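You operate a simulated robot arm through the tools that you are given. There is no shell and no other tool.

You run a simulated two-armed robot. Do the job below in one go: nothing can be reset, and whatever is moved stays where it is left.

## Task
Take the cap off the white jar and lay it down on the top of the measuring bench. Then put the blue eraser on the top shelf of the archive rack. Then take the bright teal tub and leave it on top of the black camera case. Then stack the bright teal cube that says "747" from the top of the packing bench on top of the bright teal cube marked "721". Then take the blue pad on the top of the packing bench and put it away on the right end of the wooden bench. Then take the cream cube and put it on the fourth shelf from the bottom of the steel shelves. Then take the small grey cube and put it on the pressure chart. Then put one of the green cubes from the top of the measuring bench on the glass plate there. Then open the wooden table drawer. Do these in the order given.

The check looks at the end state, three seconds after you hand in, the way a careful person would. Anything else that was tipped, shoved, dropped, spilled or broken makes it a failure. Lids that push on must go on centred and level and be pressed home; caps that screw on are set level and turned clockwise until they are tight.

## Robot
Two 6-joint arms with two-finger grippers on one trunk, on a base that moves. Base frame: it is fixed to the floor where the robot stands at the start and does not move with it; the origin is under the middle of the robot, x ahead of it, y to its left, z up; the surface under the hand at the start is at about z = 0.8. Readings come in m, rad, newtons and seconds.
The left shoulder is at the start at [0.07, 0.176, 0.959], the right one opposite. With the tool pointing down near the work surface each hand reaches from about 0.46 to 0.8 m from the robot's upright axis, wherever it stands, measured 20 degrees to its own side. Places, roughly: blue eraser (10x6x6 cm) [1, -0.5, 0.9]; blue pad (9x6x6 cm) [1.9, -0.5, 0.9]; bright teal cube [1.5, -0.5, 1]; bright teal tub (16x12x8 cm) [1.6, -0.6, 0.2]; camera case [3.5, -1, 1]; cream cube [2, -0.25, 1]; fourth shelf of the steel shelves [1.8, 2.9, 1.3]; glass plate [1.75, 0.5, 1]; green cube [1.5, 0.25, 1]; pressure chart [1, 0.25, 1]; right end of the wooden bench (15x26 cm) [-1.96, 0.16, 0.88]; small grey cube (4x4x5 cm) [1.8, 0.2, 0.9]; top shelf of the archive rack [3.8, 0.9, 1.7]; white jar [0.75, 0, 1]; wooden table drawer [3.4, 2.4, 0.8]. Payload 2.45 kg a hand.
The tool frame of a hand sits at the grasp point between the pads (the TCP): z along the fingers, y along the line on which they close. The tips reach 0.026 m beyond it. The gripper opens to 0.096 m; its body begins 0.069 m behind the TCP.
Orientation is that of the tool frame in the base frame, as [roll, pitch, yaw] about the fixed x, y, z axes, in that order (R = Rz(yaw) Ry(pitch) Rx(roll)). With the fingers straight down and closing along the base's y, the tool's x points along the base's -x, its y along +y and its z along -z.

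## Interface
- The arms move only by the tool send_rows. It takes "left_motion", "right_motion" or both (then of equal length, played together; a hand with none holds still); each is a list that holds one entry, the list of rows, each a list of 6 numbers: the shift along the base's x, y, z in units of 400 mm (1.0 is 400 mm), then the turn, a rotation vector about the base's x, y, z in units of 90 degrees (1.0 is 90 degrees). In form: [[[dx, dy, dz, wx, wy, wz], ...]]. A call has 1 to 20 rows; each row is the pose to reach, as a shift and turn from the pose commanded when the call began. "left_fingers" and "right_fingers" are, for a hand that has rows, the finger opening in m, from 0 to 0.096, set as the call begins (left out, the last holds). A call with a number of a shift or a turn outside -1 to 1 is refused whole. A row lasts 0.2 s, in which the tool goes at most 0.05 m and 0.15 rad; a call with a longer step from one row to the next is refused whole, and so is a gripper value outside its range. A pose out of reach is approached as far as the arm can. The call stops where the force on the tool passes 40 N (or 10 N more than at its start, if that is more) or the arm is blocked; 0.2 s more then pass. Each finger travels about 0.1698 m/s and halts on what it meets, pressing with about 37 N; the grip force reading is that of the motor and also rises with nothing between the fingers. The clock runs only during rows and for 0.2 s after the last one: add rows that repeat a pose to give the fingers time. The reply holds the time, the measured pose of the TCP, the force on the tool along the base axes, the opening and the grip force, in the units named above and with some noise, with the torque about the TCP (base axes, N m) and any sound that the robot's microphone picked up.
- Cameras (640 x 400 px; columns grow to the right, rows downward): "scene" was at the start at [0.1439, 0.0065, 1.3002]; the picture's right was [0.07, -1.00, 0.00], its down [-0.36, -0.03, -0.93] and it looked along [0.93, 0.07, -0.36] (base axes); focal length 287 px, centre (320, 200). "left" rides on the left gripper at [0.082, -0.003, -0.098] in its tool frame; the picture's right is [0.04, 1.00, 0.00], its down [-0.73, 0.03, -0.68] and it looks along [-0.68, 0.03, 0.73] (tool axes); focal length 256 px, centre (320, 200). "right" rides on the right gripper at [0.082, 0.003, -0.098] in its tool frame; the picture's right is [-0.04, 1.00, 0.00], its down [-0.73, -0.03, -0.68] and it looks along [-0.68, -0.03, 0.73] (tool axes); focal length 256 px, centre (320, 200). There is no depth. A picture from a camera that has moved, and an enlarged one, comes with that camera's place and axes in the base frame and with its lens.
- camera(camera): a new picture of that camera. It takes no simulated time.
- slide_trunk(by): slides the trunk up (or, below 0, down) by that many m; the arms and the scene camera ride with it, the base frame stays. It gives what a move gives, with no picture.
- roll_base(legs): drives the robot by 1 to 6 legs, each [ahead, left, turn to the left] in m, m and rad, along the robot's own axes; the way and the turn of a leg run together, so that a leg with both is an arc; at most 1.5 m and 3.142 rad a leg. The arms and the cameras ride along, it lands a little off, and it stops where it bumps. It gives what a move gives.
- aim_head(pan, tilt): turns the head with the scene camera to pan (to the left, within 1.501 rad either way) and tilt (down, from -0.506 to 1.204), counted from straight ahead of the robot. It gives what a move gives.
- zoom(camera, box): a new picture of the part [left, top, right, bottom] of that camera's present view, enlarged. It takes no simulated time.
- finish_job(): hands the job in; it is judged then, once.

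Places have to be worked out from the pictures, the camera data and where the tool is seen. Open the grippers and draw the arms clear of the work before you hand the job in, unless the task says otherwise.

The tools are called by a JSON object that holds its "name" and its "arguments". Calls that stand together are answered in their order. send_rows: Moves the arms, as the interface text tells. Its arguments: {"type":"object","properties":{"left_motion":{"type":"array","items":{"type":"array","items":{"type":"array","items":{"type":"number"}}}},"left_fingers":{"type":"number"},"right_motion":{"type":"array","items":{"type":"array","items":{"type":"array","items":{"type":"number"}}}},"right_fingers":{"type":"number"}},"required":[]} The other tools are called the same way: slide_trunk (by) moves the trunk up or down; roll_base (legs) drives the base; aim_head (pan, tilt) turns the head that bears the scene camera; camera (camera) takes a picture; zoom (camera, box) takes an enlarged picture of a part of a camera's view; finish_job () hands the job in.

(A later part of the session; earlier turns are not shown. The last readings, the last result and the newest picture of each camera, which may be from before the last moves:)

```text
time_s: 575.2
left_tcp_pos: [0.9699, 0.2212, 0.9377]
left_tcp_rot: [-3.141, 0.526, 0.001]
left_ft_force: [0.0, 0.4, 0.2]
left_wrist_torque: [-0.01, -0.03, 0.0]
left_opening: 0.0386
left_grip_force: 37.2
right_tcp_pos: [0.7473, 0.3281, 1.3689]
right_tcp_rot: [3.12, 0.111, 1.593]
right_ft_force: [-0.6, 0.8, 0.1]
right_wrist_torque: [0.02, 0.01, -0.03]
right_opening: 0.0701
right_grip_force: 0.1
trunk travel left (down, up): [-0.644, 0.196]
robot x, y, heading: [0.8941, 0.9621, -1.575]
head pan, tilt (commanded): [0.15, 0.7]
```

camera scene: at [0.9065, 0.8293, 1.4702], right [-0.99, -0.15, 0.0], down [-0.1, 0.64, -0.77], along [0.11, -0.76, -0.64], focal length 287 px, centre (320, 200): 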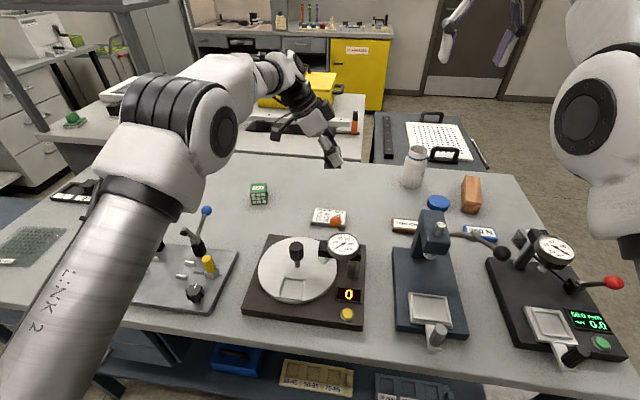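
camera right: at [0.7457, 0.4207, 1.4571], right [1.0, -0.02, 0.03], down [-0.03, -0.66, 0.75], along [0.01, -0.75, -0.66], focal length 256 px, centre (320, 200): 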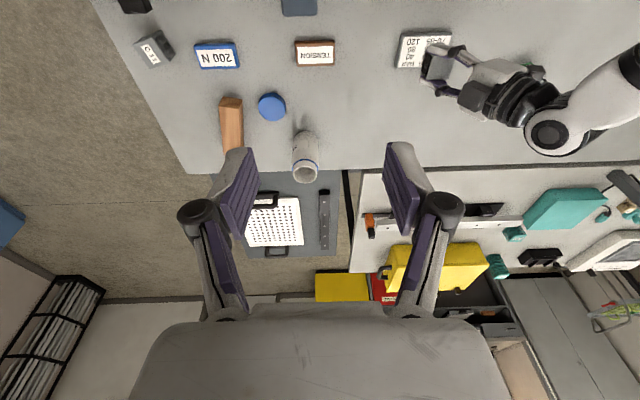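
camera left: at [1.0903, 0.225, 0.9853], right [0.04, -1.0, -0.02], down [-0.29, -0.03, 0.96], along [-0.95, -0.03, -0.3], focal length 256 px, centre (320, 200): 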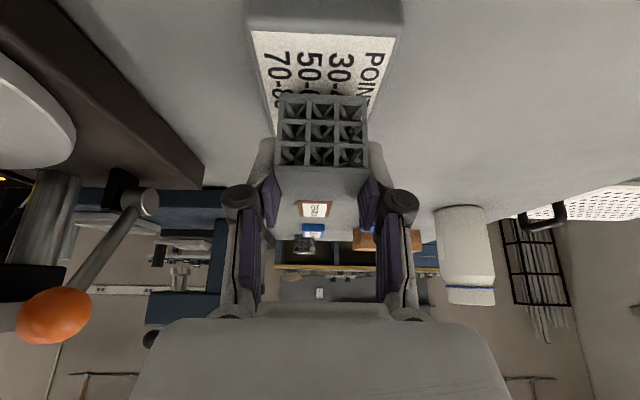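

No contact yet; 5 mm more in small steps.

{"name": "send_rows", "arguments": {"left_motion": [[[0, 0, -0.004, 0, 0, 0], [0, 0, -0.008, 0, 0, 0], [0, 0, -0.012, 0, 0, 0], [0, 0, -0.012, 0, 0, 0]]]}}

{"name": "camera", "arguments": {"camera": "left"}}

{"name": "zoom", "arguments": {"camera": "scene", "box": [290, 170, 390, 250]}}

```text
time_s: 576.2
left_tcp_pos: [0.9699, 0.2219, 0.9337]
left_tcp_rot: [-3.14, 0.524, 0.002]
left_ft_force: [0.2, -0.8, -0.8]
left_wrist_torque: [0.0, -0.01, -0.01]
left_opening: 0.0388
left_grip_force: 36.6
right_tcp_pos: [0.7468, 0.3283, 1.3679]
right_tcp_rot: [3.119, 0.109, 1.594]
right_ft_force: [0.3, 0.2, 0.4]
right_wrist_torque: [0.01, 0.0, -0.02]
right_opening: 0.0702
right_grip_force: 0.1
trunk travel left (down, up): [-0.644, 0.196]
robot x, y, heading: [0.8908, 0.9622, -1.572]
head pan, tilt (commanded): [0.15, 0.7]
```

```text
taken
camera left: at [1.0902, 0.2253, 0.9771], right [0.04, -1.0, -0.02], down [-0.29, -0.03, 0.96], along [-0.95, -0.03, -0.3], focal length 256 px, centre (320, 200)
```

left: 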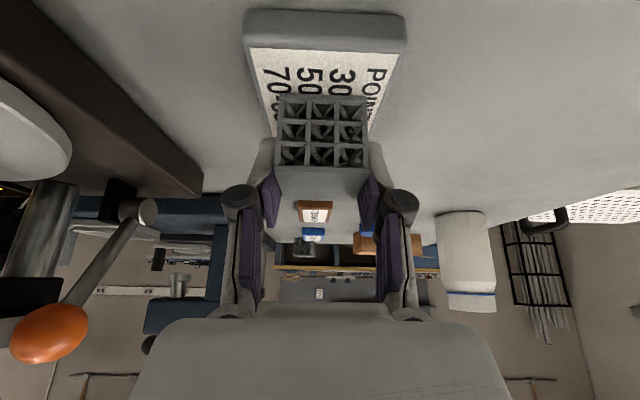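

```text
5.00 times, centred on (340, 210) of scene
camera zoom: at [0.9066, 0.8285, 1.4701], right [-0.99, -0.15, 0.0], down [-0.1, 0.64, -0.76], along [0.11, -0.76, -0.64], focal length 1436 px, centre (220, 150)
```

zoom: 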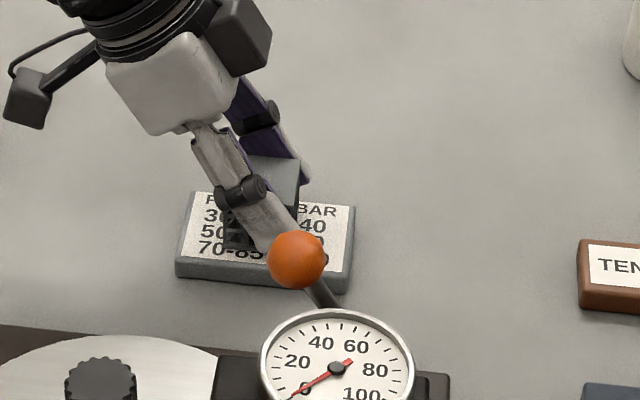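

Still hanging free by force; I continue down in 1 mm steps.

{"name": "send_rows", "arguments": {"left_motion": [[[0, 0, -0.0025, 0, 0, 0], [0, 0, -0.005, 0, 0, 0], [0, 0, -0.0075, 0, 0, 0], [0, 0, -0.0075, 0, 0, 0]]]}}

```text
time_s: 577.2
left_tcp_pos: [0.9698, 0.221, 0.9328]
left_tcp_rot: [3.138, 0.524, 0.001]
left_ft_force: [-0.2, -3.7, 11.1]
left_wrist_torque: [-0.04, 0.03, 0.0]
left_opening: 0.0389
left_grip_force: 36.9
right_tcp_pos: [0.7473, 0.33, 1.3704]
right_tcp_rot: [3.119, 0.11, 1.594]
right_ft_force: [-0.7, 0.1, 0.4]
right_wrist_torque: [0.02, 0.03, 0.02]
right_opening: 0.07
right_grip_force: 0.1
trunk travel left (down, up): [-0.644, 0.196]
robot x, y, heading: [0.8958, 0.9628, -1.574]
head pan, tilt (commanded): [0.15, 0.7]
```

Contact at z≈0.933 (11 N). I relieve slightly, open, and withdraw along the tool axis.

{"name": "send_rows", "arguments": {"left_motion": [[[0, 0, 0.002, 0, 0, 0], [0, 0, 0.0025, 0, 0, 0]]]}}

{"name": "send_rows", "arguments": {"left_motion": [[[0, 0, 0, 0, 0, 0], [0, 0, 0, 0, 0, 0], [0.01, 0, 0.017, 0, 0, 0], [0.03, 0, 0.052, 0, 0, 0], [0.06, 0, 0.104, 0, 0, 0], [0.1, 0, 0.173, 0, 0, 0], [0.14, 0, 0.26, 0, 0, 0], [0.17, 0, 0.37, 0, 0, 0], [0.2, 0, 0.48, 0, 0, 0], [0.2, 0, 0.58, 0, 0, 0]]], "left_fingers": 0.06}}

{"name": "zoom", "arguments": {"camera": "scene", "box": [270, 160, 410, 260]}}

{"name": "zoom", "arguments": {"camera": "right", "box": [370, 10, 570, 140]}}

```text
time_s: 577.8
left_tcp_pos: [0.9705, 0.2223, 0.9324]
left_tcp_rot: [3.14, 0.525, 0.003]
left_ft_force: [0.7, -3.1, 10.6]
left_wrist_torque: [-0.1, 0.03, -0.03]
left_opening: 0.039
left_grip_force: 37.3
right_tcp_pos: [0.747, 0.33, 1.3702]
right_tcp_rot: [3.119, 0.11, 1.593]
right_ft_force: [0.6, -0.2, -0.4]
right_wrist_torque: [-0.04, 0.03, 0.04]
right_opening: 0.0701
right_grip_force: 0.2
trunk travel left (down, up): [-0.644, 0.196]
robot x, y, heading: [0.894, 0.9627, -1.569]
head pan, tilt (commanded): [0.15, 0.7]
```

```text
time_s: 580.0
left_tcp_pos: [1.0497, 0.227, 1.16]
left_tcp_rot: [-3.141, 0.522, 0.002]
left_ft_force: [-0.4, 0.1, -0.2]
left_wrist_torque: [0.0, -0.01, -0.01]
left_opening: 0.0598
left_grip_force: 0.0
left hand out of reach, approached as far as the arm can: row 10
right_tcp_pos: [0.7475, 0.3288, 1.369]
right_tcp_rot: [3.12, 0.109, 1.594]
right_ft_force: [0.8, 0.4, 0.0]
right_wrist_torque: [-0.01, 0.01, -0.03]
right_opening: 0.0701
right_grip_force: 0.1
trunk travel left (down, up): [-0.644, 0.196]
robot x, y, heading: [0.8917, 0.9611, -1.571]
head pan, tilt (commanded): [0.15, 0.7]
```

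```text
4.00 times, centred on (340, 210) of scene
camera zoom: at [0.9065, 0.8284, 1.4701], right [-0.99, -0.15, 0.0], down [-0.1, 0.64, -0.76], along [0.11, -0.76, -0.64], focal length 1149 px, centre (240, 160)
```

zoom: 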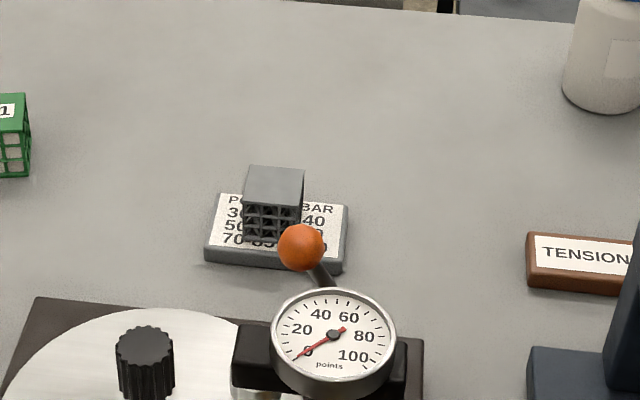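

```text
3.08 times, centred on (470, 75) of right
camera zoom: at [0.7457, 0.4205, 1.4569], right [1.0, -0.01, 0.03], down [-0.03, -0.66, 0.75], along [0.01, -0.75, -0.66], focal length 788 px, centre (-142, 585)
```

zoom: 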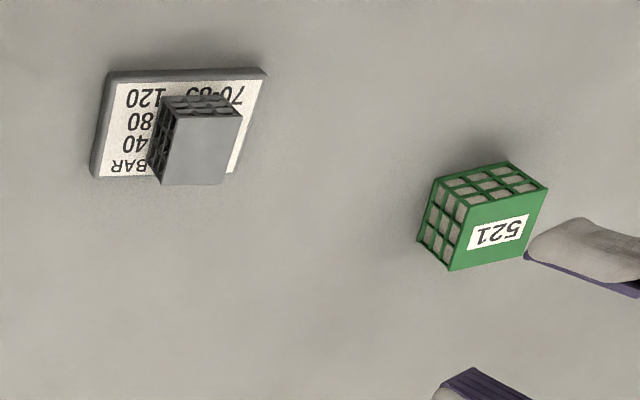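

Task 7 is done: the grey cube stands on the pressure chart. I return the left hand to tool-down and slide the robot back toward the green cubes and the glass plate.

{"name": "send_rows", "arguments": {"left_motion": [[[0.015, 0.038, 0.04, 0.022, -0.022, 0.081], [0.03, 0.076, 0.08, 0.044, -0.044, 0.163], [0.045, 0.114, 0.11, 0.065, -0.065, 0.244], [0.06, 0.152, 0.14, 0.087, -0.087, 0.325], [0.075, 0.19, 0.17, 0.109, -0.109, 0.406], [0.09, 0.229, 0.2, 0.131, -0.131, 0.488], [0.105, 0.267, 0.22, 0.152, -0.152, 0.569], [0.12, 0.305, 0.225, 0.174, -0.174, 0.65], [0.135, 0.343, 0.225, 0.196, -0.196, 0.731], [0.15, 0.381, 0.225, 0.218, -0.218, 0.813], [0.165, 0.419, 0.225, 0.24, -0.24, 0.894], [0.18, 0.4575, 0.225, 0.2613, -0.2613, 0.975], [0.18, 0.4575, 0.225, 0.2613, -0.2613, 0.975]]]}}

{"name": "roll_base", "arguments": {"legs": [[0, 0.56, 0]]}}

{"name": "aim_head", "arguments": {"pan": 0.15, "tilt": 0.75}}

{"name": "camera", "arguments": {"camera": "scene"}}

{"name": "camera", "arguments": {"camera": "left"}}

```text
time_s: 582.8
left_tcp_pos: [1.1212, 0.4099, 1.2521]
left_tcp_rot: [3.14, 0.001, 1.574]
left_ft_force: [0.1, -0.7, -0.6]
left_wrist_torque: [-0.02, -0.01, -0.01]
left_opening: 0.0598
left_grip_force: 0.1
left hand out of reach, approached as far as the arm can: row 1, 2
right_tcp_pos: [0.7475, 0.3271, 1.3684]
right_tcp_rot: [3.119, 0.107, 1.595]
right_ft_force: [-0.6, 0.6, 0.1]
right_wrist_torque: [-0.01, -0.01, -0.02]
right_opening: 0.0701
right_grip_force: 0.1
trunk travel left (down, up): [-0.644, 0.196]
robot x, y, heading: [0.8941, 0.9596, -1.571]
head pan, tilt (commanded): [0.15, 0.7]
```

```text
time_s: 586.0
left_tcp_pos: [1.6801, 0.4088, 1.2512]
left_tcp_rot: [3.14, 0.001, 1.572]
left_ft_force: [-0.1, 0.2, 0.4]
left_wrist_torque: [0.0, -0.02, -0.01]
left_opening: 0.06
left_grip_force: 0.0
right_tcp_pos: [1.3051, 0.328, 1.3686]
right_tcp_rot: [3.116, 0.111, 1.595]
right_ft_force: [-1.3, -0.1, 0.4]
right_wrist_torque: [0.01, -0.05, 0.02]
right_opening: 0.0702
right_grip_force: 0.1
trunk travel left (down, up): [-0.644, 0.196]
robot x, y, heading: [1.4519, 0.9612, -1.571]
head pan, tilt (commanded): [0.15, 0.7]
```

```text
time_s: 586.7
left_tcp_pos: [1.6805, 0.4095, 1.2518]
left_tcp_rot: [3.14, 0.001, 1.573]
left_ft_force: [-0.2, -0.7, 0.3]
left_wrist_torque: [0.01, 0.0, 0.03]
left_opening: 0.0599
left_grip_force: 0.0
right_tcp_pos: [1.3054, 0.3277, 1.3688]
right_tcp_rot: [3.12, 0.11, 1.595]
right_ft_force: [0.3, -0.2, 0.0]
right_wrist_torque: [0.02, -0.03, 0.03]
right_opening: 0.0701
right_grip_force: 0.2
trunk travel left (down, up): [-0.644, 0.196]
robot x, y, heading: [1.4519, 0.9597, -1.58]
head pan, tilt (commanded): [0.15, 0.75]
```

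```text
taken
camera scene: at [1.4654, 0.83, 1.4659], right [-0.99, -0.15, 0.0], down [-0.1, 0.67, -0.73], along [0.11, -0.72, -0.68], focal length 287 px, centre (320, 200)
```

scene: 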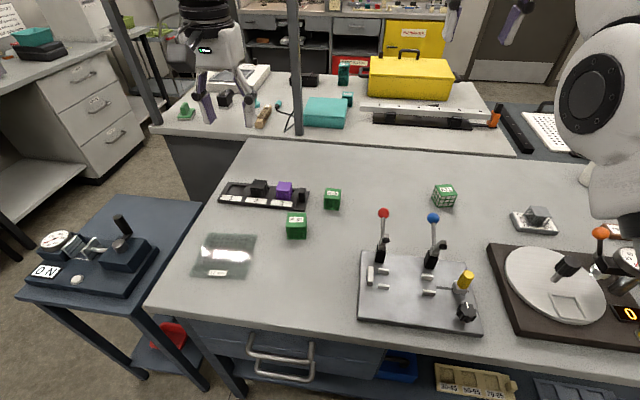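

```text
taken
camera left: at [1.6784, 0.4916, 1.3493], right [1.0, 0.04, 0.0], down [0.03, -0.73, 0.68], along [0.03, -0.68, -0.73], focal length 256 px, centre (320, 200)
```

left: 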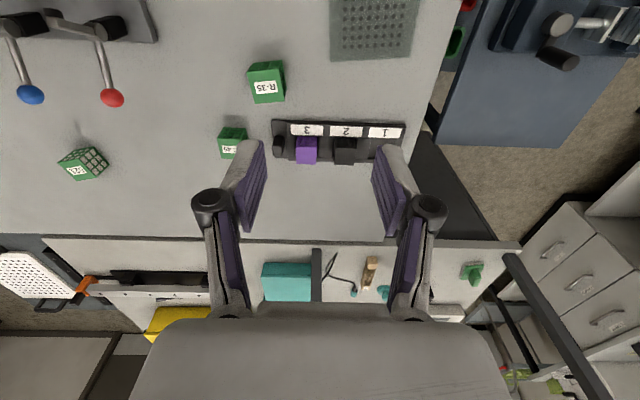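

I zoom the left camera on the green cube R-35 and the glass plate.

{"name": "zoom", "arguments": {"camera": "left", "box": [210, 40, 310, 120]}}

{"name": "zoom", "arguments": {"camera": "left", "box": [310, 0, 440, 80]}}

{"name": "zoom", "arguments": {"camera": "scene", "box": [180, 160, 360, 300]}}

```text
5.00 times, centred on (260, 80) of left
camera zoom: at [1.6784, 0.4916, 1.3493], right [1.0, 0.04, 0.0], down [0.03, -0.73, 0.68], along [0.03, -0.68, -0.73], focal length 1280 px, centre (620, 800)
```

zoom: 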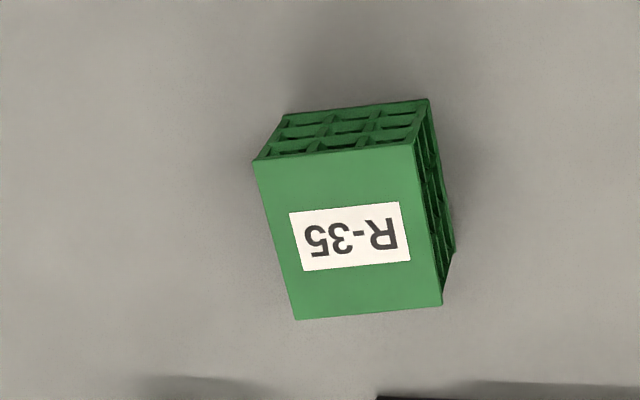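

```text
4.92 times, centred on (375, 40) of left
camera zoom: at [1.6784, 0.4916, 1.3493], right [1.0, 0.04, 0.0], down [0.03, -0.73, 0.68], along [0.03, -0.68, -0.73], focal length 1260 px, centre (49, 988)
```

zoom: 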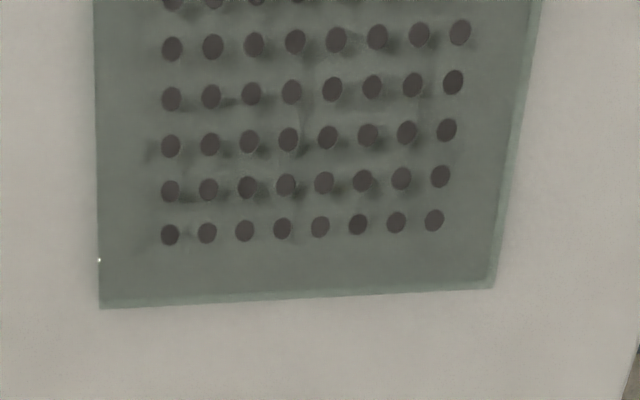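

```text
2.86 times, centred on (270, 230) of scene
camera zoom: at [1.4654, 0.83, 1.4659], right [-0.99, -0.15, 0.0], down [-0.1, 0.67, -0.73], along [0.11, -0.72, -0.68], focal length 821 px, centre (463, 114)
```

zoom: 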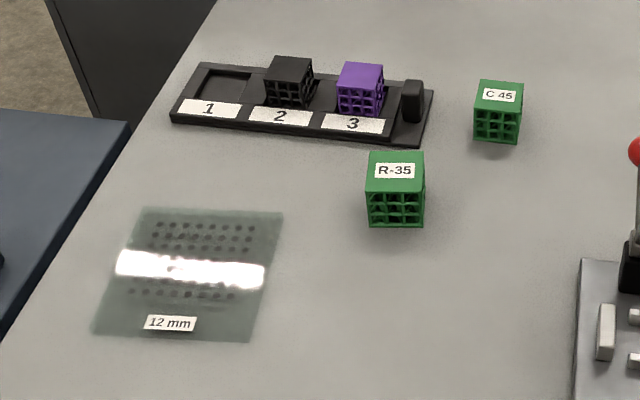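

R-35 is at (1.600, 0.342), turned +7.7°, 5 cm; the glass plate's centre is (1.754, 0.447). I bring the left hand over R-35 and partway down.

{"name": "send_rows", "arguments": {"left_motion": [[[-0.04, -0.034, -0.07, 0, 0, 0.017], [-0.08, -0.068, -0.15, 0, 0, 0.034], [-0.12, -0.101, -0.24, 0, 0, 0.051], [-0.16, -0.135, -0.33, 0, 0, 0.068], [-0.2005, -0.169, -0.42, 0, 0, 0.0856], [-0.2005, -0.169, -0.52, 0, 0, 0.0856], [-0.2005, -0.169, -0.62, 0, 0, 0.0856], [-0.2005, -0.169, -0.7, 0, 0, 0.0856], [-0.2005, -0.169, -0.7, 0, 0, 0.0856]]], "left_fingers": 0.075}}

{"name": "camera", "arguments": {"camera": "left"}}

{"name": "camera", "arguments": {"camera": "scene"}}

```text
time_s: 588.7
left_tcp_pos: [1.5995, 0.3428, 0.9727]
left_tcp_rot: [3.14, 0.002, 1.706]
left_ft_force: [0.3, 0.0, -0.1]
left_wrist_torque: [-0.02, 0.0, 0.0]
left_opening: 0.0748
left_grip_force: 0.1
right_tcp_pos: [1.3065, 0.3278, 1.369]
right_tcp_rot: [3.118, 0.11, 1.593]
right_ft_force: [0.4, 0.4, -0.8]
right_wrist_torque: [0.0, -0.01, -0.01]
right_opening: 0.07
right_grip_force: 0.1
trunk travel left (down, up): [-0.644, 0.196]
robot x, y, heading: [1.4548, 0.9625, -1.568]
head pan, tilt (commanded): [0.15, 0.75]
```

```text
taken
camera left: at [1.5867, 0.4236, 1.07], right [0.98, 0.17, 0.0], down [0.13, -0.72, 0.68], along [0.12, -0.67, -0.73], focal length 256 px, centre (320, 200)
```

left: 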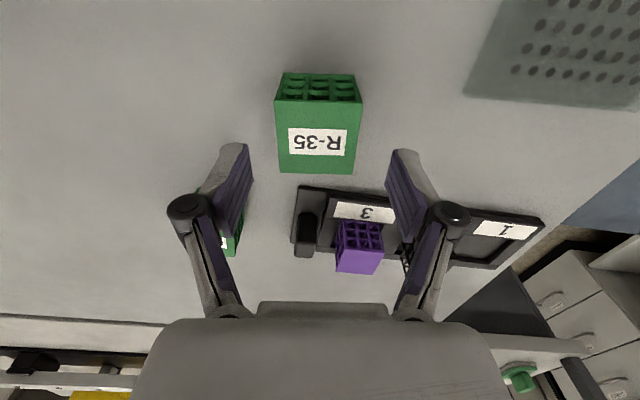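

```text
taken
camera scene: at [1.4652, 0.8308, 1.466], right [-0.99, -0.15, 0.0], down [-0.1, 0.67, -0.73], along [0.11, -0.72, -0.68], focal length 287 px, centre (320, 200)
```

scene: 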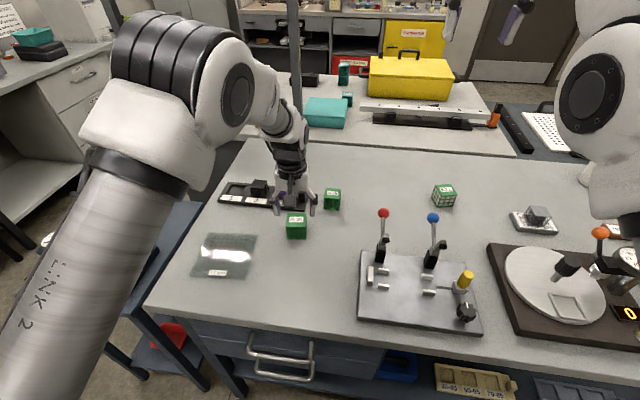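

Cube is 5 mm nearer than the TCP line; I correct, descend and close.

{"name": "send_rows", "arguments": {"left_motion": [[[-0.002, 0.012, -0.03, 0, 0, 0], [-0.002, 0.012, -0.07, 0, 0, 0], [-0.002, 0.012, -0.11, 0, 0, 0], [-0.002, 0.012, -0.136, 0, 0, 0], [-0.002, 0.012, -0.136, 0, 0, 0]]]}}

{"name": "send_rows", "arguments": {"left_motion": [[[0, 0, 0, 0, 0, 0], [0, 0, 0, 0, 0, 0], [0, 0, 0, 0, 0, 0], [0, 0, 0, 0, 0, 0]]], "left_fingers": 0.03}}

{"name": "camera", "arguments": {"camera": "left"}}

```text
time_s: 589.9
left_tcp_pos: [1.6003, 0.3466, 0.9175]
left_tcp_rot: [3.14, 0.002, 1.706]
left_ft_force: [0.6, -0.6, 0.5]
left_wrist_torque: [0.02, 0.0, -0.01]
left_opening: 0.0752
left_grip_force: 0.1
right_tcp_pos: [1.305, 0.3281, 1.3697]
right_tcp_rot: [3.119, 0.109, 1.593]
right_ft_force: [0.5, -0.3, -0.1]
right_wrist_torque: [-0.02, 0.01, 0.0]
right_opening: 0.07
right_grip_force: 0.0
trunk travel left (down, up): [-0.644, 0.196]
robot x, y, heading: [1.4514, 0.9593, -1.572]
head pan, tilt (commanded): [0.15, 0.75]
```

```text
time_s: 590.9
left_tcp_pos: [1.6015, 0.3461, 0.917]
left_tcp_rot: [3.14, 0.001, 1.708]
left_ft_force: [0.3, -0.8, 2.5]
left_wrist_torque: [-0.03, 0.06, 0.03]
left_opening: 0.0488
left_grip_force: 36.8
right_tcp_pos: [1.306, 0.3277, 1.3704]
right_tcp_rot: [3.117, 0.111, 1.594]
right_ft_force: [-0.2, -0.4, -0.3]
right_wrist_torque: [-0.01, -0.04, 0.02]
right_opening: 0.0702
right_grip_force: 0.1
trunk travel left (down, up): [-0.644, 0.196]
robot x, y, heading: [1.4549, 0.9623, -1.574]
head pan, tilt (commanded): [0.15, 0.75]
```

```text
taken
camera left: at [1.5864, 0.4279, 1.0152], right [0.98, 0.18, 0.0], down [0.13, -0.72, 0.68], along [0.12, -0.67, -0.73], focal length 256 px, centre (320, 200)
```

left: 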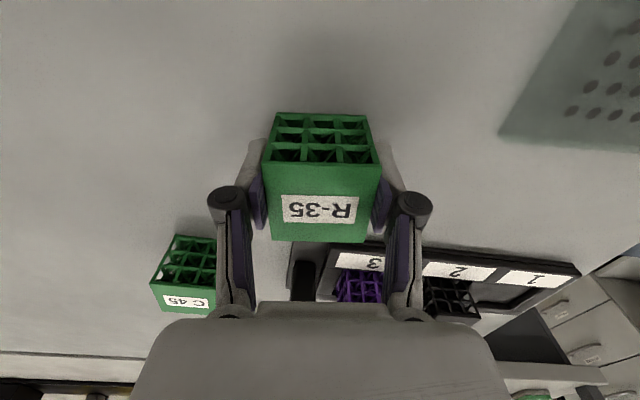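

Gripped. I lift R-35, carry it over the glass plate's centre and lower to about 1 cm above.

{"name": "send_rows", "arguments": {"left_motion": [[[0, 0, 0.08, 0, 0, 0], [0, 0, 0.18, 0, 0, 0], [0, 0, 0.28, 0, 0, 0], [0.08, 0.05, 0.28, 0, 0, 0], [0.16, 0.1, 0.28, 0, 0, 0], [0.24, 0.15, 0.28, 0, 0, 0], [0.32, 0.2, 0.28, 0, 0, 0], [0.381, 0.2525, 0.28, 0, 0, 0], [0.381, 0.2525, 0.2, 0, 0, 0], [0.381, 0.2525, 0.12, 0, 0, 0], [0.381, 0.2525, 0.06, 0, 0, 0], [0.381, 0.2525, 0.06, 0, 0, 0]]]}}

{"name": "camera", "arguments": {"camera": "left"}}

{"name": "zoom", "arguments": {"camera": "scene", "box": [150, 170, 330, 310]}}

```text
time_s: 593.5
left_tcp_pos: [1.7532, 0.4477, 0.9424]
left_tcp_rot: [3.14, 0.002, 1.706]
left_ft_force: [-0.4, 0.7, -1.5]
left_wrist_torque: [-0.02, 0.02, 0.0]
left_opening: 0.0489
left_grip_force: 37.1
right_tcp_pos: [1.3053, 0.3276, 1.3684]
right_tcp_rot: [3.114, 0.11, 1.593]
right_ft_force: [0.2, -0.3, 0.1]
right_wrist_torque: [-0.03, -0.04, -0.01]
right_opening: 0.0698
right_grip_force: 0.1
trunk travel left (down, up): [-0.644, 0.196]
robot x, y, heading: [1.449, 0.9632, -1.573]
head pan, tilt (commanded): [0.15, 0.75]
```

```text
taken
camera left: at [1.7385, 0.5288, 1.0396], right [0.98, 0.17, 0.0], down [0.13, -0.72, 0.68], along [0.12, -0.67, -0.73], focal length 256 px, centre (320, 200)
```

left: 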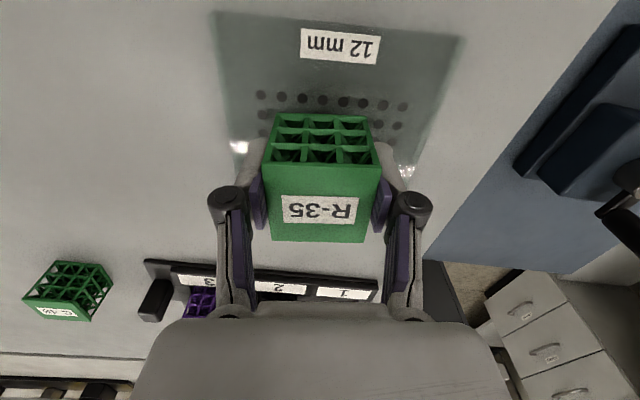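

```text
2.86 times, centred on (240, 240) of scene
camera zoom: at [1.4648, 0.83, 1.4659], right [-0.99, -0.15, 0.0], down [-0.1, 0.67, -0.73], along [0.11, -0.72, -0.68], focal length 821 px, centre (549, 86)
```

zoom: 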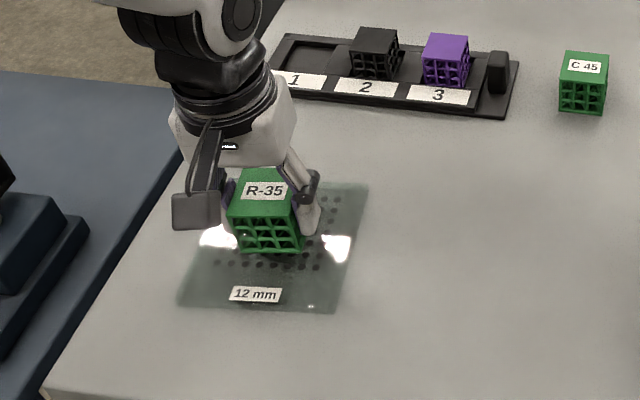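

Good position over the plate. I lower gently to contact.

{"name": "send_rows", "arguments": {"left_motion": [[[0, 0, -0.015, 0, 0, 0], [0, 0, -0.024, 0, 0, 0], [0, 0, -0.029, 0, 0, 0], [0, 0, -0.033, 0, 0, 0], [0, 0, -0.033, 0, 0, 0]]]}}

```text
time_s: 594.7
left_tcp_pos: [1.7529, 0.4471, 0.929]
left_tcp_rot: [3.139, -0.001, 1.706]
left_ft_force: [-0.7, 0.7, 0.1]
left_wrist_torque: [0.03, -0.01, 0.0]
left_opening: 0.0488
left_grip_force: 36.8
right_tcp_pos: [1.3069, 0.3275, 1.369]
right_tcp_rot: [3.12, 0.109, 1.594]
right_ft_force: [0.2, 0.7, 0.6]
right_wrist_torque: [-0.02, 0.0, -0.01]
right_opening: 0.07
right_grip_force: 0.1
trunk travel left (down, up): [-0.644, 0.196]
robot x, y, heading: [1.449, 0.9618, -1.574]
head pan, tilt (commanded): [0.15, 0.75]
```

No clear contact yet; I continue in 1 mm steps.

{"name": "send_rows", "arguments": {"left_motion": [[[0, 0, -0.0025, 0, 0, 0], [0, 0, -0.005, 0, 0, 0], [0, 0, -0.0075, 0, 0, 0], [0, 0, -0.01, 0, 0, 0], [0, 0, -0.01, 0, 0, 0]]]}}

{"name": "zoom", "arguments": {"camera": "scene", "box": [180, 200, 300, 300]}}

```text
time_s: 595.9
left_tcp_pos: [1.7517, 0.4478, 0.9267]
left_tcp_rot: [3.14, 0.006, 1.706]
left_ft_force: [5.3, -6.0, 28.8]
left_wrist_torque: [-0.17, -0.11, 0.06]
left_opening: 0.049
left_grip_force: 36.3
right_tcp_pos: [1.3059, 0.3303, 1.3707]
right_tcp_rot: [3.117, 0.111, 1.593]
right_ft_force: [-0.3, 0.6, -0.4]
right_wrist_torque: [-0.01, -0.02, -0.02]
right_opening: 0.0699
right_grip_force: 0.1
trunk travel left (down, up): [-0.644, 0.196]
robot x, y, heading: [1.4534, 0.9645, -1.572]
head pan, tilt (commanded): [0.15, 0.75]
```

```text
4.00 times, centred on (240, 250) of scene
camera zoom: at [1.464, 0.8325, 1.4664], right [-0.99, -0.15, 0.0], down [-0.1, 0.67, -0.73], along [0.11, -0.72, -0.68], focal length 1149 px, centre (640, 0)
```

zoom: 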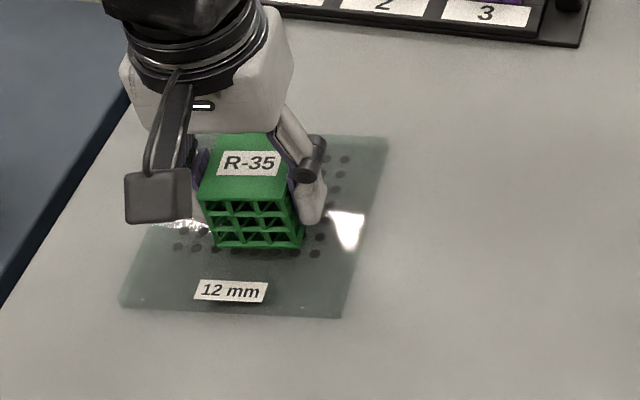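

Contact (29 N). I relieve the pressure at once, then open and rise.

{"name": "send_rows", "arguments": {"left_motion": [[[0, 0, 0.004, 0, 0, 0], [0, 0, 0.007, 0, 0, 0]]]}}

{"name": "send_rows", "arguments": {"left_motion": [[[0, 0, 0, 0, 0, 0], [0, 0, 0, 0, 0, 0], [0, 0, 0.01, 0, 0, 0], [0, 0, 0.05, 0, 0, 0], [0, 0, 0.12, 0, 0, 0], [0, 0, 0.22, 0, 0, 0], [0, 0, 0.33, 0, 0, 0], [0, 0, 0.45, 0, 0, 0], [0, 0, 0.58, 0, 0, 0], [0, 0, 0.7, 0, 0, 0]]], "left_fingers": 0.08}}

{"name": "zoom", "arguments": {"camera": "scene", "box": [150, 160, 330, 310]}}

```text
time_s: 596.5
left_tcp_pos: [1.7529, 0.4495, 0.9269]
left_tcp_rot: [3.138, 0.0, 1.707]
left_ft_force: [-0.3, -3.1, 10.6]
left_wrist_torque: [-0.43, -0.01, -0.05]
left_opening: 0.0491
left_grip_force: 36.9
right_tcp_pos: [1.3054, 0.3296, 1.3694]
right_tcp_rot: [3.118, 0.11, 1.594]
right_ft_force: [0.6, -0.1, -0.7]
right_wrist_torque: [0.0, -0.01, -0.04]
right_opening: 0.07
right_grip_force: 0.1
trunk travel left (down, up): [-0.644, 0.196]
robot x, y, heading: [1.4534, 0.9625, -1.576]
head pan, tilt (commanded): [0.15, 0.75]
```

```text
refused: row 9 steps farther than a row can; nothing moved
```

```text
2.67 times, centred on (240, 235) of scene
camera zoom: at [1.4642, 0.8307, 1.4657], right [-0.99, -0.15, 0.0], down [-0.1, 0.67, -0.73], along [0.11, -0.72, -0.68], focal length 766 px, centre (533, 107)
```

zoom: 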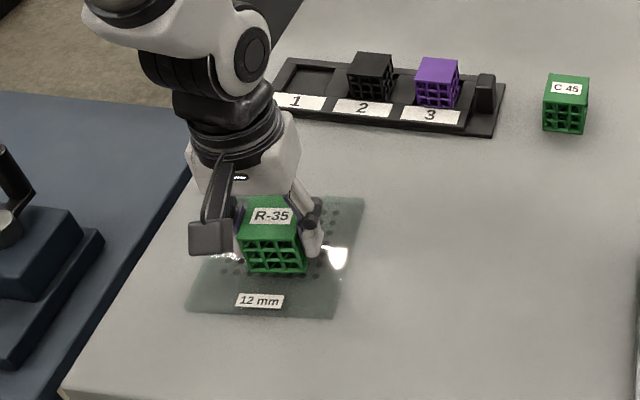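

The release call was refused only for a step size; I resend it with smaller steps.

{"name": "send_rows", "arguments": {"left_motion": [[[0, 0, 0, 0, 0, 0], [0, 0, 0, 0, 0, 0], [0, 0, 0.01, 0, 0, 0], [0, 0, 0.05, 0, 0, 0], [0, 0, 0.12, 0, 0, 0], [0, 0, 0.22, 0, 0, 0], [0, 0, 0.32, 0, 0, 0], [0, 0, 0.42, 0, 0, 0], [0, 0, 0.52, 0, 0, 0], [0, 0, 0.62, 0, 0, 0], [0, 0, 0.7, 0, 0, 0]]], "left_fingers": 0.08}}

{"name": "zoom", "arguments": {"camera": "scene", "box": [150, 160, 330, 310]}}

```text
time_s: 598.9
left_tcp_pos: [1.7518, 0.4479, 1.2065]
left_tcp_rot: [-3.141, 0.0, 1.708]
left_ft_force: [-1.1, 0.1, -0.1]
left_wrist_torque: [-0.04, -0.02, -0.03]
left_opening: 0.0803
left_grip_force: 0.1
right_tcp_pos: [1.3055, 0.3272, 1.3691]
right_tcp_rot: [3.116, 0.111, 1.594]
right_ft_force: [0.3, -0.3, -0.7]
right_wrist_torque: [-0.04, -0.03, -0.02]
right_opening: 0.0701
right_grip_force: 0.1
trunk travel left (down, up): [-0.644, 0.196]
robot x, y, heading: [1.4484, 0.9586, -1.572]
head pan, tilt (commanded): [0.15, 0.75]
```

```text
2.67 times, centred on (240, 235) of scene
camera zoom: at [1.4649, 0.8306, 1.4659], right [-0.99, -0.15, 0.0], down [-0.1, 0.67, -0.73], along [0.11, -0.72, -0.68], focal length 766 px, centre (533, 107)
```

zoom: 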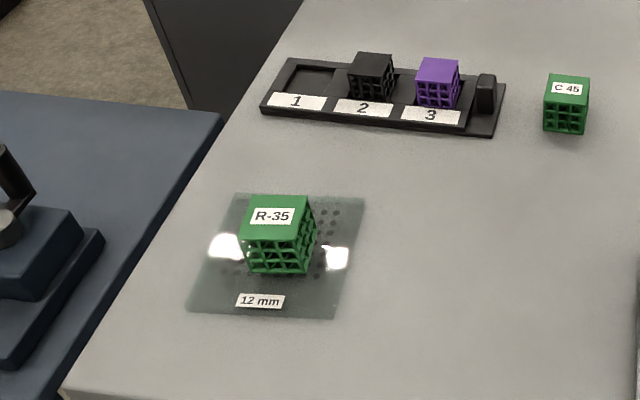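

Task 8 is done: R-35 stands on the glass plate. Last, the wooden table drawer: I back away, drive around and turn to face the table.

{"name": "roll_base", "arguments": {"legs": [[-0.45, 0, 0], [0, 1.3, 0], [0, 0, 1.571]]}}

{"name": "roll_base", "arguments": {"legs": [[-0.1, 0.95, 0]]}}

{"name": "slide_trunk", "arguments": {"by": -0.15}}

{"name": "aim_head", "arguments": {"pan": 0.0, "tilt": 0.6}}

{"name": "camera", "arguments": {"camera": "scene"}}

```text
time_s: 611.5
left_tcp_pos: [3.2692, 1.696, 1.2062]
left_tcp_rot: [3.14, 0.002, -3.025]
left_ft_force: [-0.6, -0.2, 0.3]
left_wrist_torque: [-0.02, 0.01, -0.01]
left_opening: 0.0798
left_grip_force: 0.1
right_tcp_pos: [3.3803, 1.2472, 1.3689]
right_tcp_rot: [3.12, 0.11, -3.14]
right_ft_force: [-0.3, 0.4, 0.8]
right_wrist_torque: [0.02, 0.03, -0.01]
right_opening: 0.0699
right_grip_force: 0.1
trunk travel left (down, up): [-0.644, 0.196]
robot x, y, heading: [2.7512, 1.4093, -0.019]
head pan, tilt (commanded): [0.15, 0.75]
```

```text
time_s: 616.5
left_tcp_pos: [3.1902, 2.6558, 1.2066]
left_tcp_rot: [3.14, 0.001, -3.026]
left_ft_force: [1.3, -0.3, 0.2]
left_wrist_torque: [-0.02, -0.01, 0.03]
left_opening: 0.0799
left_grip_force: 0.0
right_tcp_pos: [3.3004, 2.2071, 1.3691]
right_tcp_rot: [3.116, 0.11, -3.14]
right_ft_force: [-1.1, 0.5, 0.0]
right_wrist_torque: [-0.03, 0.01, 0.0]
right_opening: 0.0701
right_grip_force: 0.0
trunk travel left (down, up): [-0.644, 0.196]
robot x, y, heading: [2.6703, 2.3691, -0.024]
head pan, tilt (commanded): [0.15, 0.75]
```

```text
time_s: 618.3
left_tcp_pos: [3.1916, 2.6552, 1.057]
left_tcp_rot: [3.14, 0.003, -3.026]
left_ft_force: [-0.3, 0.4, -0.1]
left_wrist_torque: [-0.02, -0.01, -0.02]
left_opening: 0.0801
left_grip_force: 0.0
right_tcp_pos: [3.3015, 2.2077, 1.2207]
right_tcp_rot: [3.118, 0.108, -3.139]
right_ft_force: [-0.4, -0.1, 0.5]
right_wrist_torque: [0.01, -0.01, -0.02]
right_opening: 0.0701
right_grip_force: 0.0
trunk travel left (down, up): [-0.494, 0.346]
robot x, y, heading: [2.6699, 2.368, -0.016]
head pan, tilt (commanded): [0.15, 0.75]
```

```text
time_s: 619.0
left_tcp_pos: [3.1905, 2.6558, 1.0562]
left_tcp_rot: [3.14, 0.0, -3.028]
left_ft_force: [-0.4, 0.1, -0.1]
left_wrist_torque: [-0.01, -0.02, 0.02]
left_opening: 0.0802
left_grip_force: 0.1
right_tcp_pos: [3.3011, 2.2075, 1.2185]
right_tcp_rot: [3.118, 0.109, -3.141]
right_ft_force: [0.2, 0.6, -0.5]
right_wrist_torque: [0.01, -0.04, 0.0]
right_opening: 0.0698
right_grip_force: 0.0
trunk travel left (down, up): [-0.494, 0.346]
robot x, y, heading: [2.6691, 2.3674, -0.02]
head pan, tilt (commanded): [0.0, 0.6]
```

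```text
taken
camera scene: at [2.8089, 2.3633, 1.3287], right [-0.02, -1.0, 0.0], down [-0.57, 0.01, -0.82], along [0.82, -0.02, -0.57], focal length 287 px, centre (320, 200)
```

scene: 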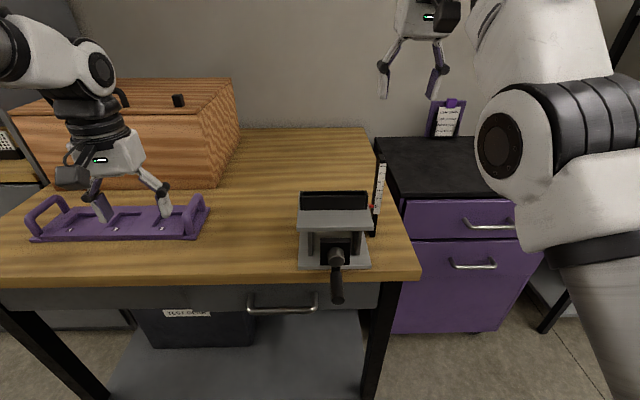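

The drawer's bar handle is under the table edge at about y 2.36–2.51. I back up and shift left so the right hand lines up with it, then look from lower down.

{"name": "roll_base", "arguments": {"legs": [[-0.22, 0.24, 0.02]]}}

{"name": "slide_trunk", "arguments": {"by": -0.2}}

{"name": "aim_head", "arguments": {"pan": -0.2, "tilt": 0.4}}

{"name": "camera", "arguments": {"camera": "scene"}}

{"name": "zoom", "arguments": {"camera": "scene", "box": [230, 170, 430, 310]}}

```text
time_s: 621.1
left_tcp_pos: [2.9661, 2.9065, 1.057]
left_tcp_rot: [3.14, 0.001, -3.007]
left_ft_force: [-0.4, -0.3, -0.3]
left_wrist_torque: [0.01, 0.01, -0.01]
left_opening: 0.0801
left_grip_force: 0.0
right_tcp_pos: [3.0863, 2.4618, 1.2183]
right_tcp_rot: [3.119, 0.109, -3.12]
right_ft_force: [-1.0, 0.4, -1.0]
right_wrist_torque: [-0.03, 0.03, 0.01]
right_opening: 0.0697
right_grip_force: 0.2
trunk travel left (down, up): [-0.494, 0.346]
robot x, y, heading: [2.4513, 2.6117, 0.003]
head pan, tilt (commanded): [0.0, 0.6]
```

```text
time_s: 623.3
left_tcp_pos: [2.9666, 2.9077, 0.8571]
left_tcp_rot: [3.14, 0.002, -3.008]
left_ft_force: [-1.1, 0.2, -0.4]
left_wrist_torque: [-0.02, -0.01, -0.03]
left_opening: 0.0798
left_grip_force: 0.1
right_tcp_pos: [3.0862, 2.4621, 1.0194]
right_tcp_rot: [3.117, 0.11, -3.12]
right_ft_force: [-0.2, -0.3, 0.1]
right_wrist_torque: [0.03, -0.03, 0.01]
right_opening: 0.0703
right_grip_force: 0.0
trunk travel left (down, up): [-0.294, 0.546]
robot x, y, heading: [2.4559, 2.6104, -0.003]
head pan, tilt (commanded): [0.0, 0.6]
```

```text
time_s: 624.0
left_tcp_pos: [2.9664, 2.906, 0.8565]
left_tcp_rot: [3.14, 0.0, -3.008]
left_ft_force: [0.0, 0.1, 0.4]
left_wrist_torque: [0.01, 0.0, 0.05]
left_opening: 0.0798
left_grip_force: 0.1
right_tcp_pos: [3.087, 2.4619, 1.0195]
right_tcp_rot: [3.12, 0.111, -3.119]
right_ft_force: [0.6, 0.7, 0.2]
right_wrist_torque: [0.0, 0.0, 0.01]
right_opening: 0.0701
right_grip_force: 0.1
trunk travel left (down, up): [-0.294, 0.546]
robot x, y, heading: [2.4504, 2.6062, -0.004]
head pan, tilt (commanded): [-0.201, 0.4]
```

```text
taken
camera scene: at [2.5933, 2.5892, 1.1469], right [-0.2, -0.98, 0.0], down [-0.38, 0.08, -0.92], along [0.9, -0.19, -0.39], focal length 287 px, centre (320, 200)
```

scene: 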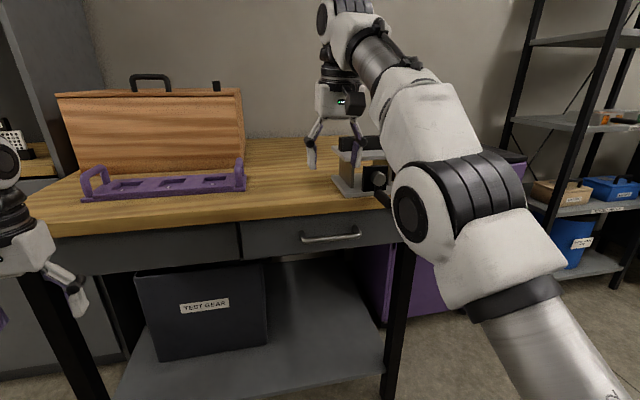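

```text
2.86 times, centred on (330, 240) of scene
camera zoom: at [2.5933, 2.5892, 1.1469], right [-0.2, -0.98, 0.0], down [-0.38, 0.08, -0.92], along [0.9, -0.19, -0.39], focal length 821 px, centre (291, 86)
```

zoom: 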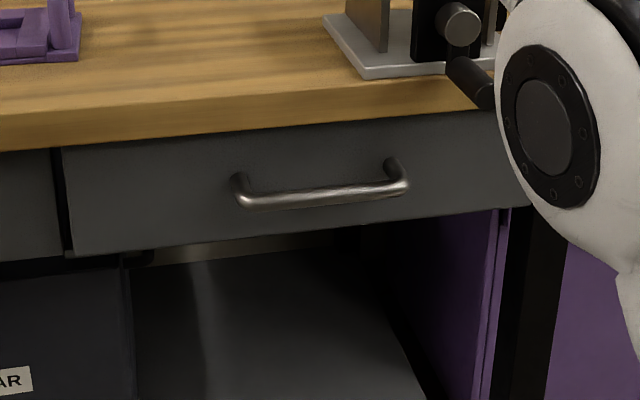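

The handle bar centre triangulates to (3.185, 2.437, 0.788), about 4 cm off the drawer face. I turn the right hand to point forward (fingers closing vertically) in front of the handle.

{"name": "send_rows", "arguments": {"right_motion": [[[-0.01, -0.004, -0.03, 0.053, -0.047, -0.049], [-0.02, -0.008, -0.06, 0.107, -0.093, -0.098], [-0.03, -0.013, -0.1, 0.16, -0.14, -0.147], [-0.04, -0.017, -0.14, 0.213, -0.187, -0.196], [-0.05, -0.021, -0.18, 0.267, -0.233, -0.245], [-0.06, -0.025, -0.22, 0.32, -0.28, -0.294], [-0.07, -0.029, -0.26, 0.374, -0.327, -0.343], [-0.08, -0.033, -0.3, 0.427, -0.373, -0.393], [-0.09, -0.038, -0.34, 0.48, -0.42, -0.442], [-0.1, -0.042, -0.38, 0.534, -0.466, -0.491], [-0.11, -0.046, -0.42, 0.587, -0.513, -0.54], [-0.1175, -0.05, -0.46, 0.64, -0.56, -0.589], [-0.1175, -0.054, -0.5, 0.694, -0.606, -0.638], [-0.1175, -0.058, -0.54, 0.747, -0.653, -0.687], [-0.1175, -0.0625, -0.575, 0.8006, -0.6997, -0.736], [-0.1175, -0.0625, -0.575, 0.8006, -0.6997, -0.736]]], "right_fingers": 0.05}}

{"name": "camera", "arguments": {"camera": "right"}}

{"name": "camera", "arguments": {"camera": "scene"}}

```text
time_s: 627.5
left_tcp_pos: [2.9676, 2.9079, 0.8554]
left_tcp_rot: [3.141, 0.001, -3.009]
left_ft_force: [0.3, -0.7, 0.0]
left_wrist_torque: [-0.01, -0.03, 0.0]
left_opening: 0.0798
left_grip_force: 0.1
right_tcp_pos: [3.0238, 2.3179, 0.774]
right_tcp_rot: [1.56, 0.003, 1.636]
right_ft_force: [-0.1, -0.1, 0.1]
right_wrist_torque: [0.01, -0.01, 0.03]
right_opening: 0.0501
right_grip_force: 0.0
right hand out of reach, approached as far as the arm can: row 1, 12, 13, 14, 15, 16
trunk travel left (down, up): [-0.294, 0.546]
robot x, y, heading: [2.4525, 2.6097, 0.002]
head pan, tilt (commanded): [-0.201, 0.4]
```

```text
taken
camera right: at [2.9198, 2.3929, 0.774], right [-0.01, -0.04, 1.0], down [-0.63, -0.78, -0.03], along [0.78, -0.63, -0.02], focal length 256 px, centre (320, 200)
```

right: 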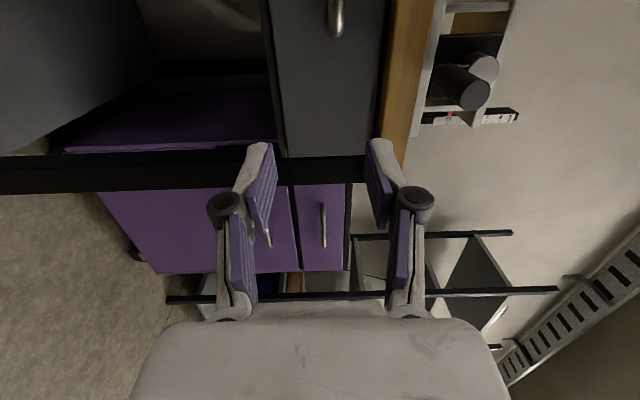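

```text
taken
camera scene: at [2.5932, 2.5894, 1.147], right [-0.2, -0.98, 0.0], down [-0.38, 0.08, -0.92], along [0.9, -0.19, -0.39], focal length 287 px, centre (320, 200)
```

scene: 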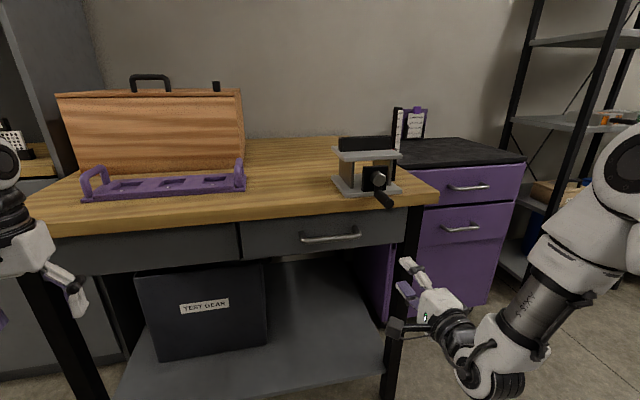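

The hand is nearly in the wanted pose but 12 cm to the right (arm limit). I'll align by moving the robot: first a small arm correction, then shift the base 12 cm left.

{"name": "roll_base", "arguments": {"legs": [[0, 0.12, 0]]}}

{"name": "send_rows", "arguments": {"right_motion": [[[0, 0, 0.01, 0, 0, -0.01], [0, 0, 0.02, 0, 0, -0.025], [0, 0, 0.033, 0, 0, -0.041], [0, 0, 0.033, 0, 0, -0.041]]]}}

{"name": "camera", "arguments": {"camera": "right"}}

{"name": "camera", "arguments": {"camera": "scene"}}

```text
time_s: 628.7
left_tcp_pos: [2.9669, 3.0282, 0.8569]
left_tcp_rot: [3.141, 0.001, -3.006]
left_ft_force: [-0.6, 0.4, -0.3]
left_wrist_torque: [-0.03, 0.02, -0.02]
left_opening: 0.0798
left_grip_force: 0.0
right_tcp_pos: [3.0242, 2.4391, 0.7734]
right_tcp_rot: [1.561, 0.005, 1.637]
right_ft_force: [0.0, -0.4, 0.7]
right_wrist_torque: [-0.04, 0.03, -0.03]
right_opening: 0.05
right_grip_force: 0.0
trunk travel left (down, up): [-0.294, 0.546]
robot x, y, heading: [2.4529, 2.7259, -0.002]
head pan, tilt (commanded): [-0.201, 0.4]
```

```text
time_s: 629.7
left_tcp_pos: [2.9664, 3.0277, 0.8559]
left_tcp_rot: [3.138, 0.002, -3.008]
left_ft_force: [0.3, -0.6, -0.3]
left_wrist_torque: [0.03, 0.01, 0.01]
left_opening: 0.08
left_grip_force: 0.1
right_tcp_pos: [3.0193, 2.4129, 0.7778]
right_tcp_rot: [1.558, 0.006, 1.587]
right_ft_force: [0.2, -0.2, 0.5]
right_wrist_torque: [0.03, -0.01, 0.0]
right_opening: 0.0499
right_grip_force: 0.0
right hand out of reach, approached as far as the arm can: row 1, 2, 3, 4
trunk travel left (down, up): [-0.294, 0.546]
robot x, y, heading: [2.4522, 2.7311, 0.004]
head pan, tilt (commanded): [-0.201, 0.4]
```

```text
taken
camera right: at [2.9186, 2.4937, 0.7795], right [-0.01, -0.04, 1.0], down [-0.67, -0.74, -0.04], along [0.74, -0.67, -0.01], focal length 256 px, centre (320, 200)
```

right: 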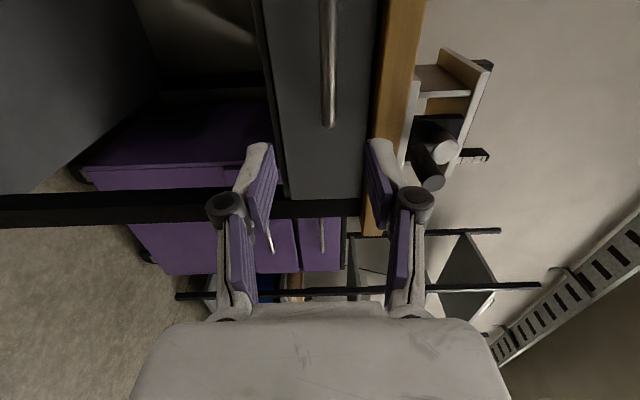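

```text
taken
camera scene: at [2.5936, 2.7092, 1.147], right [-0.2, -0.98, 0.0], down [-0.38, 0.08, -0.92], along [0.9, -0.19, -0.39], focal length 287 px, centre (320, 200)
```

scene: 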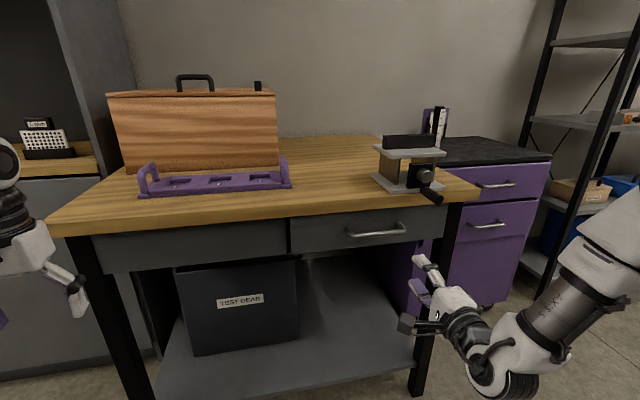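

Orientation is now right within 1°; the handle bar lies across the finger gap about 9 mm above centre. I raise the trunk 9 mm and drive forward 14 cm to bring the bar between the fingers.

{"name": "slide_trunk", "arguments": {"by": 0.009}}

{"name": "roll_base", "arguments": {"legs": [[0.14, 0, 0]]}}

{"name": "camera", "arguments": {"camera": "right"}}

{"name": "zoom", "arguments": {"camera": "scene", "box": [300, 180, 500, 340]}}

```text
time_s: 630.3
left_tcp_pos: [2.9672, 3.0282, 0.8651]
left_tcp_rot: [3.14, 0.001, -3.008]
left_ft_force: [-0.1, -0.7, -0.5]
left_wrist_torque: [0.01, -0.02, 0.02]
left_opening: 0.0802
left_grip_force: 0.0
right_tcp_pos: [3.0184, 2.4129, 0.7874]
right_tcp_rot: [1.557, 0.006, 1.587]
right_ft_force: [-0.1, 0.3, -0.6]
right_wrist_torque: [0.01, -0.01, 0.01]
right_opening: 0.0499
right_grip_force: 0.0
trunk travel left (down, up): [-0.303, 0.537]
robot x, y, heading: [2.4498, 2.7289, -0.001]
head pan, tilt (commanded): [-0.201, 0.4]
```

```text
time_s: 631.6
left_tcp_pos: [3.1089, 3.0273, 0.8645]
left_tcp_rot: [3.139, 0.001, -3.006]
left_ft_force: [1.0, 0.0, -0.1]
left_wrist_torque: [0.01, 0.06, 0.04]
left_opening: 0.0801
left_grip_force: 0.1
right_tcp_pos: [3.1601, 2.4136, 0.7861]
right_tcp_rot: [1.558, 0.006, 1.586]
right_ft_force: [0.2, -0.3, -0.4]
right_wrist_torque: [-0.03, 0.0, -0.01]
right_opening: 0.05
right_grip_force: 0.1
trunk travel left (down, up): [-0.303, 0.537]
robot x, y, heading: [2.5912, 2.7254, -0.004]
head pan, tilt (commanded): [-0.201, 0.4]
```

```text
taken
camera right: at [3.0597, 2.4937, 0.7878], right [-0.01, -0.04, 1.0], down [-0.67, -0.74, -0.03], along [0.74, -0.67, -0.01], focal length 256 px, centre (320, 200)
```

right: 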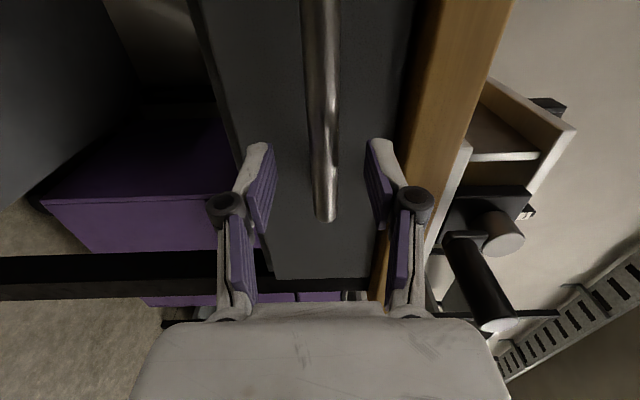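

```text
2.50 times, centred on (400, 260) of scene
camera zoom: at [2.7351, 2.709, 1.1558], right [-0.2, -0.98, 0.0], down [-0.38, 0.08, -0.92], along [0.9, -0.18, -0.39], focal length 718 px, centre (120, 50)
```

zoom: 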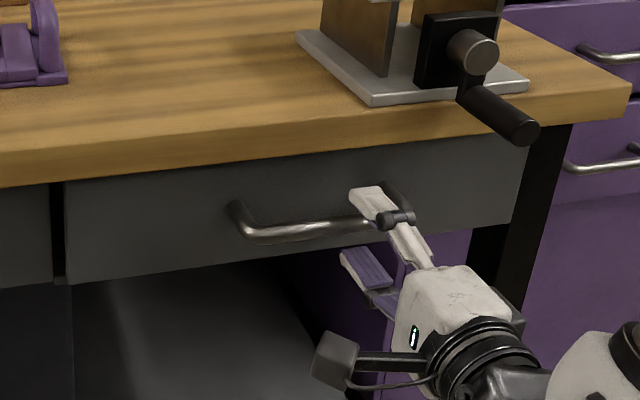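

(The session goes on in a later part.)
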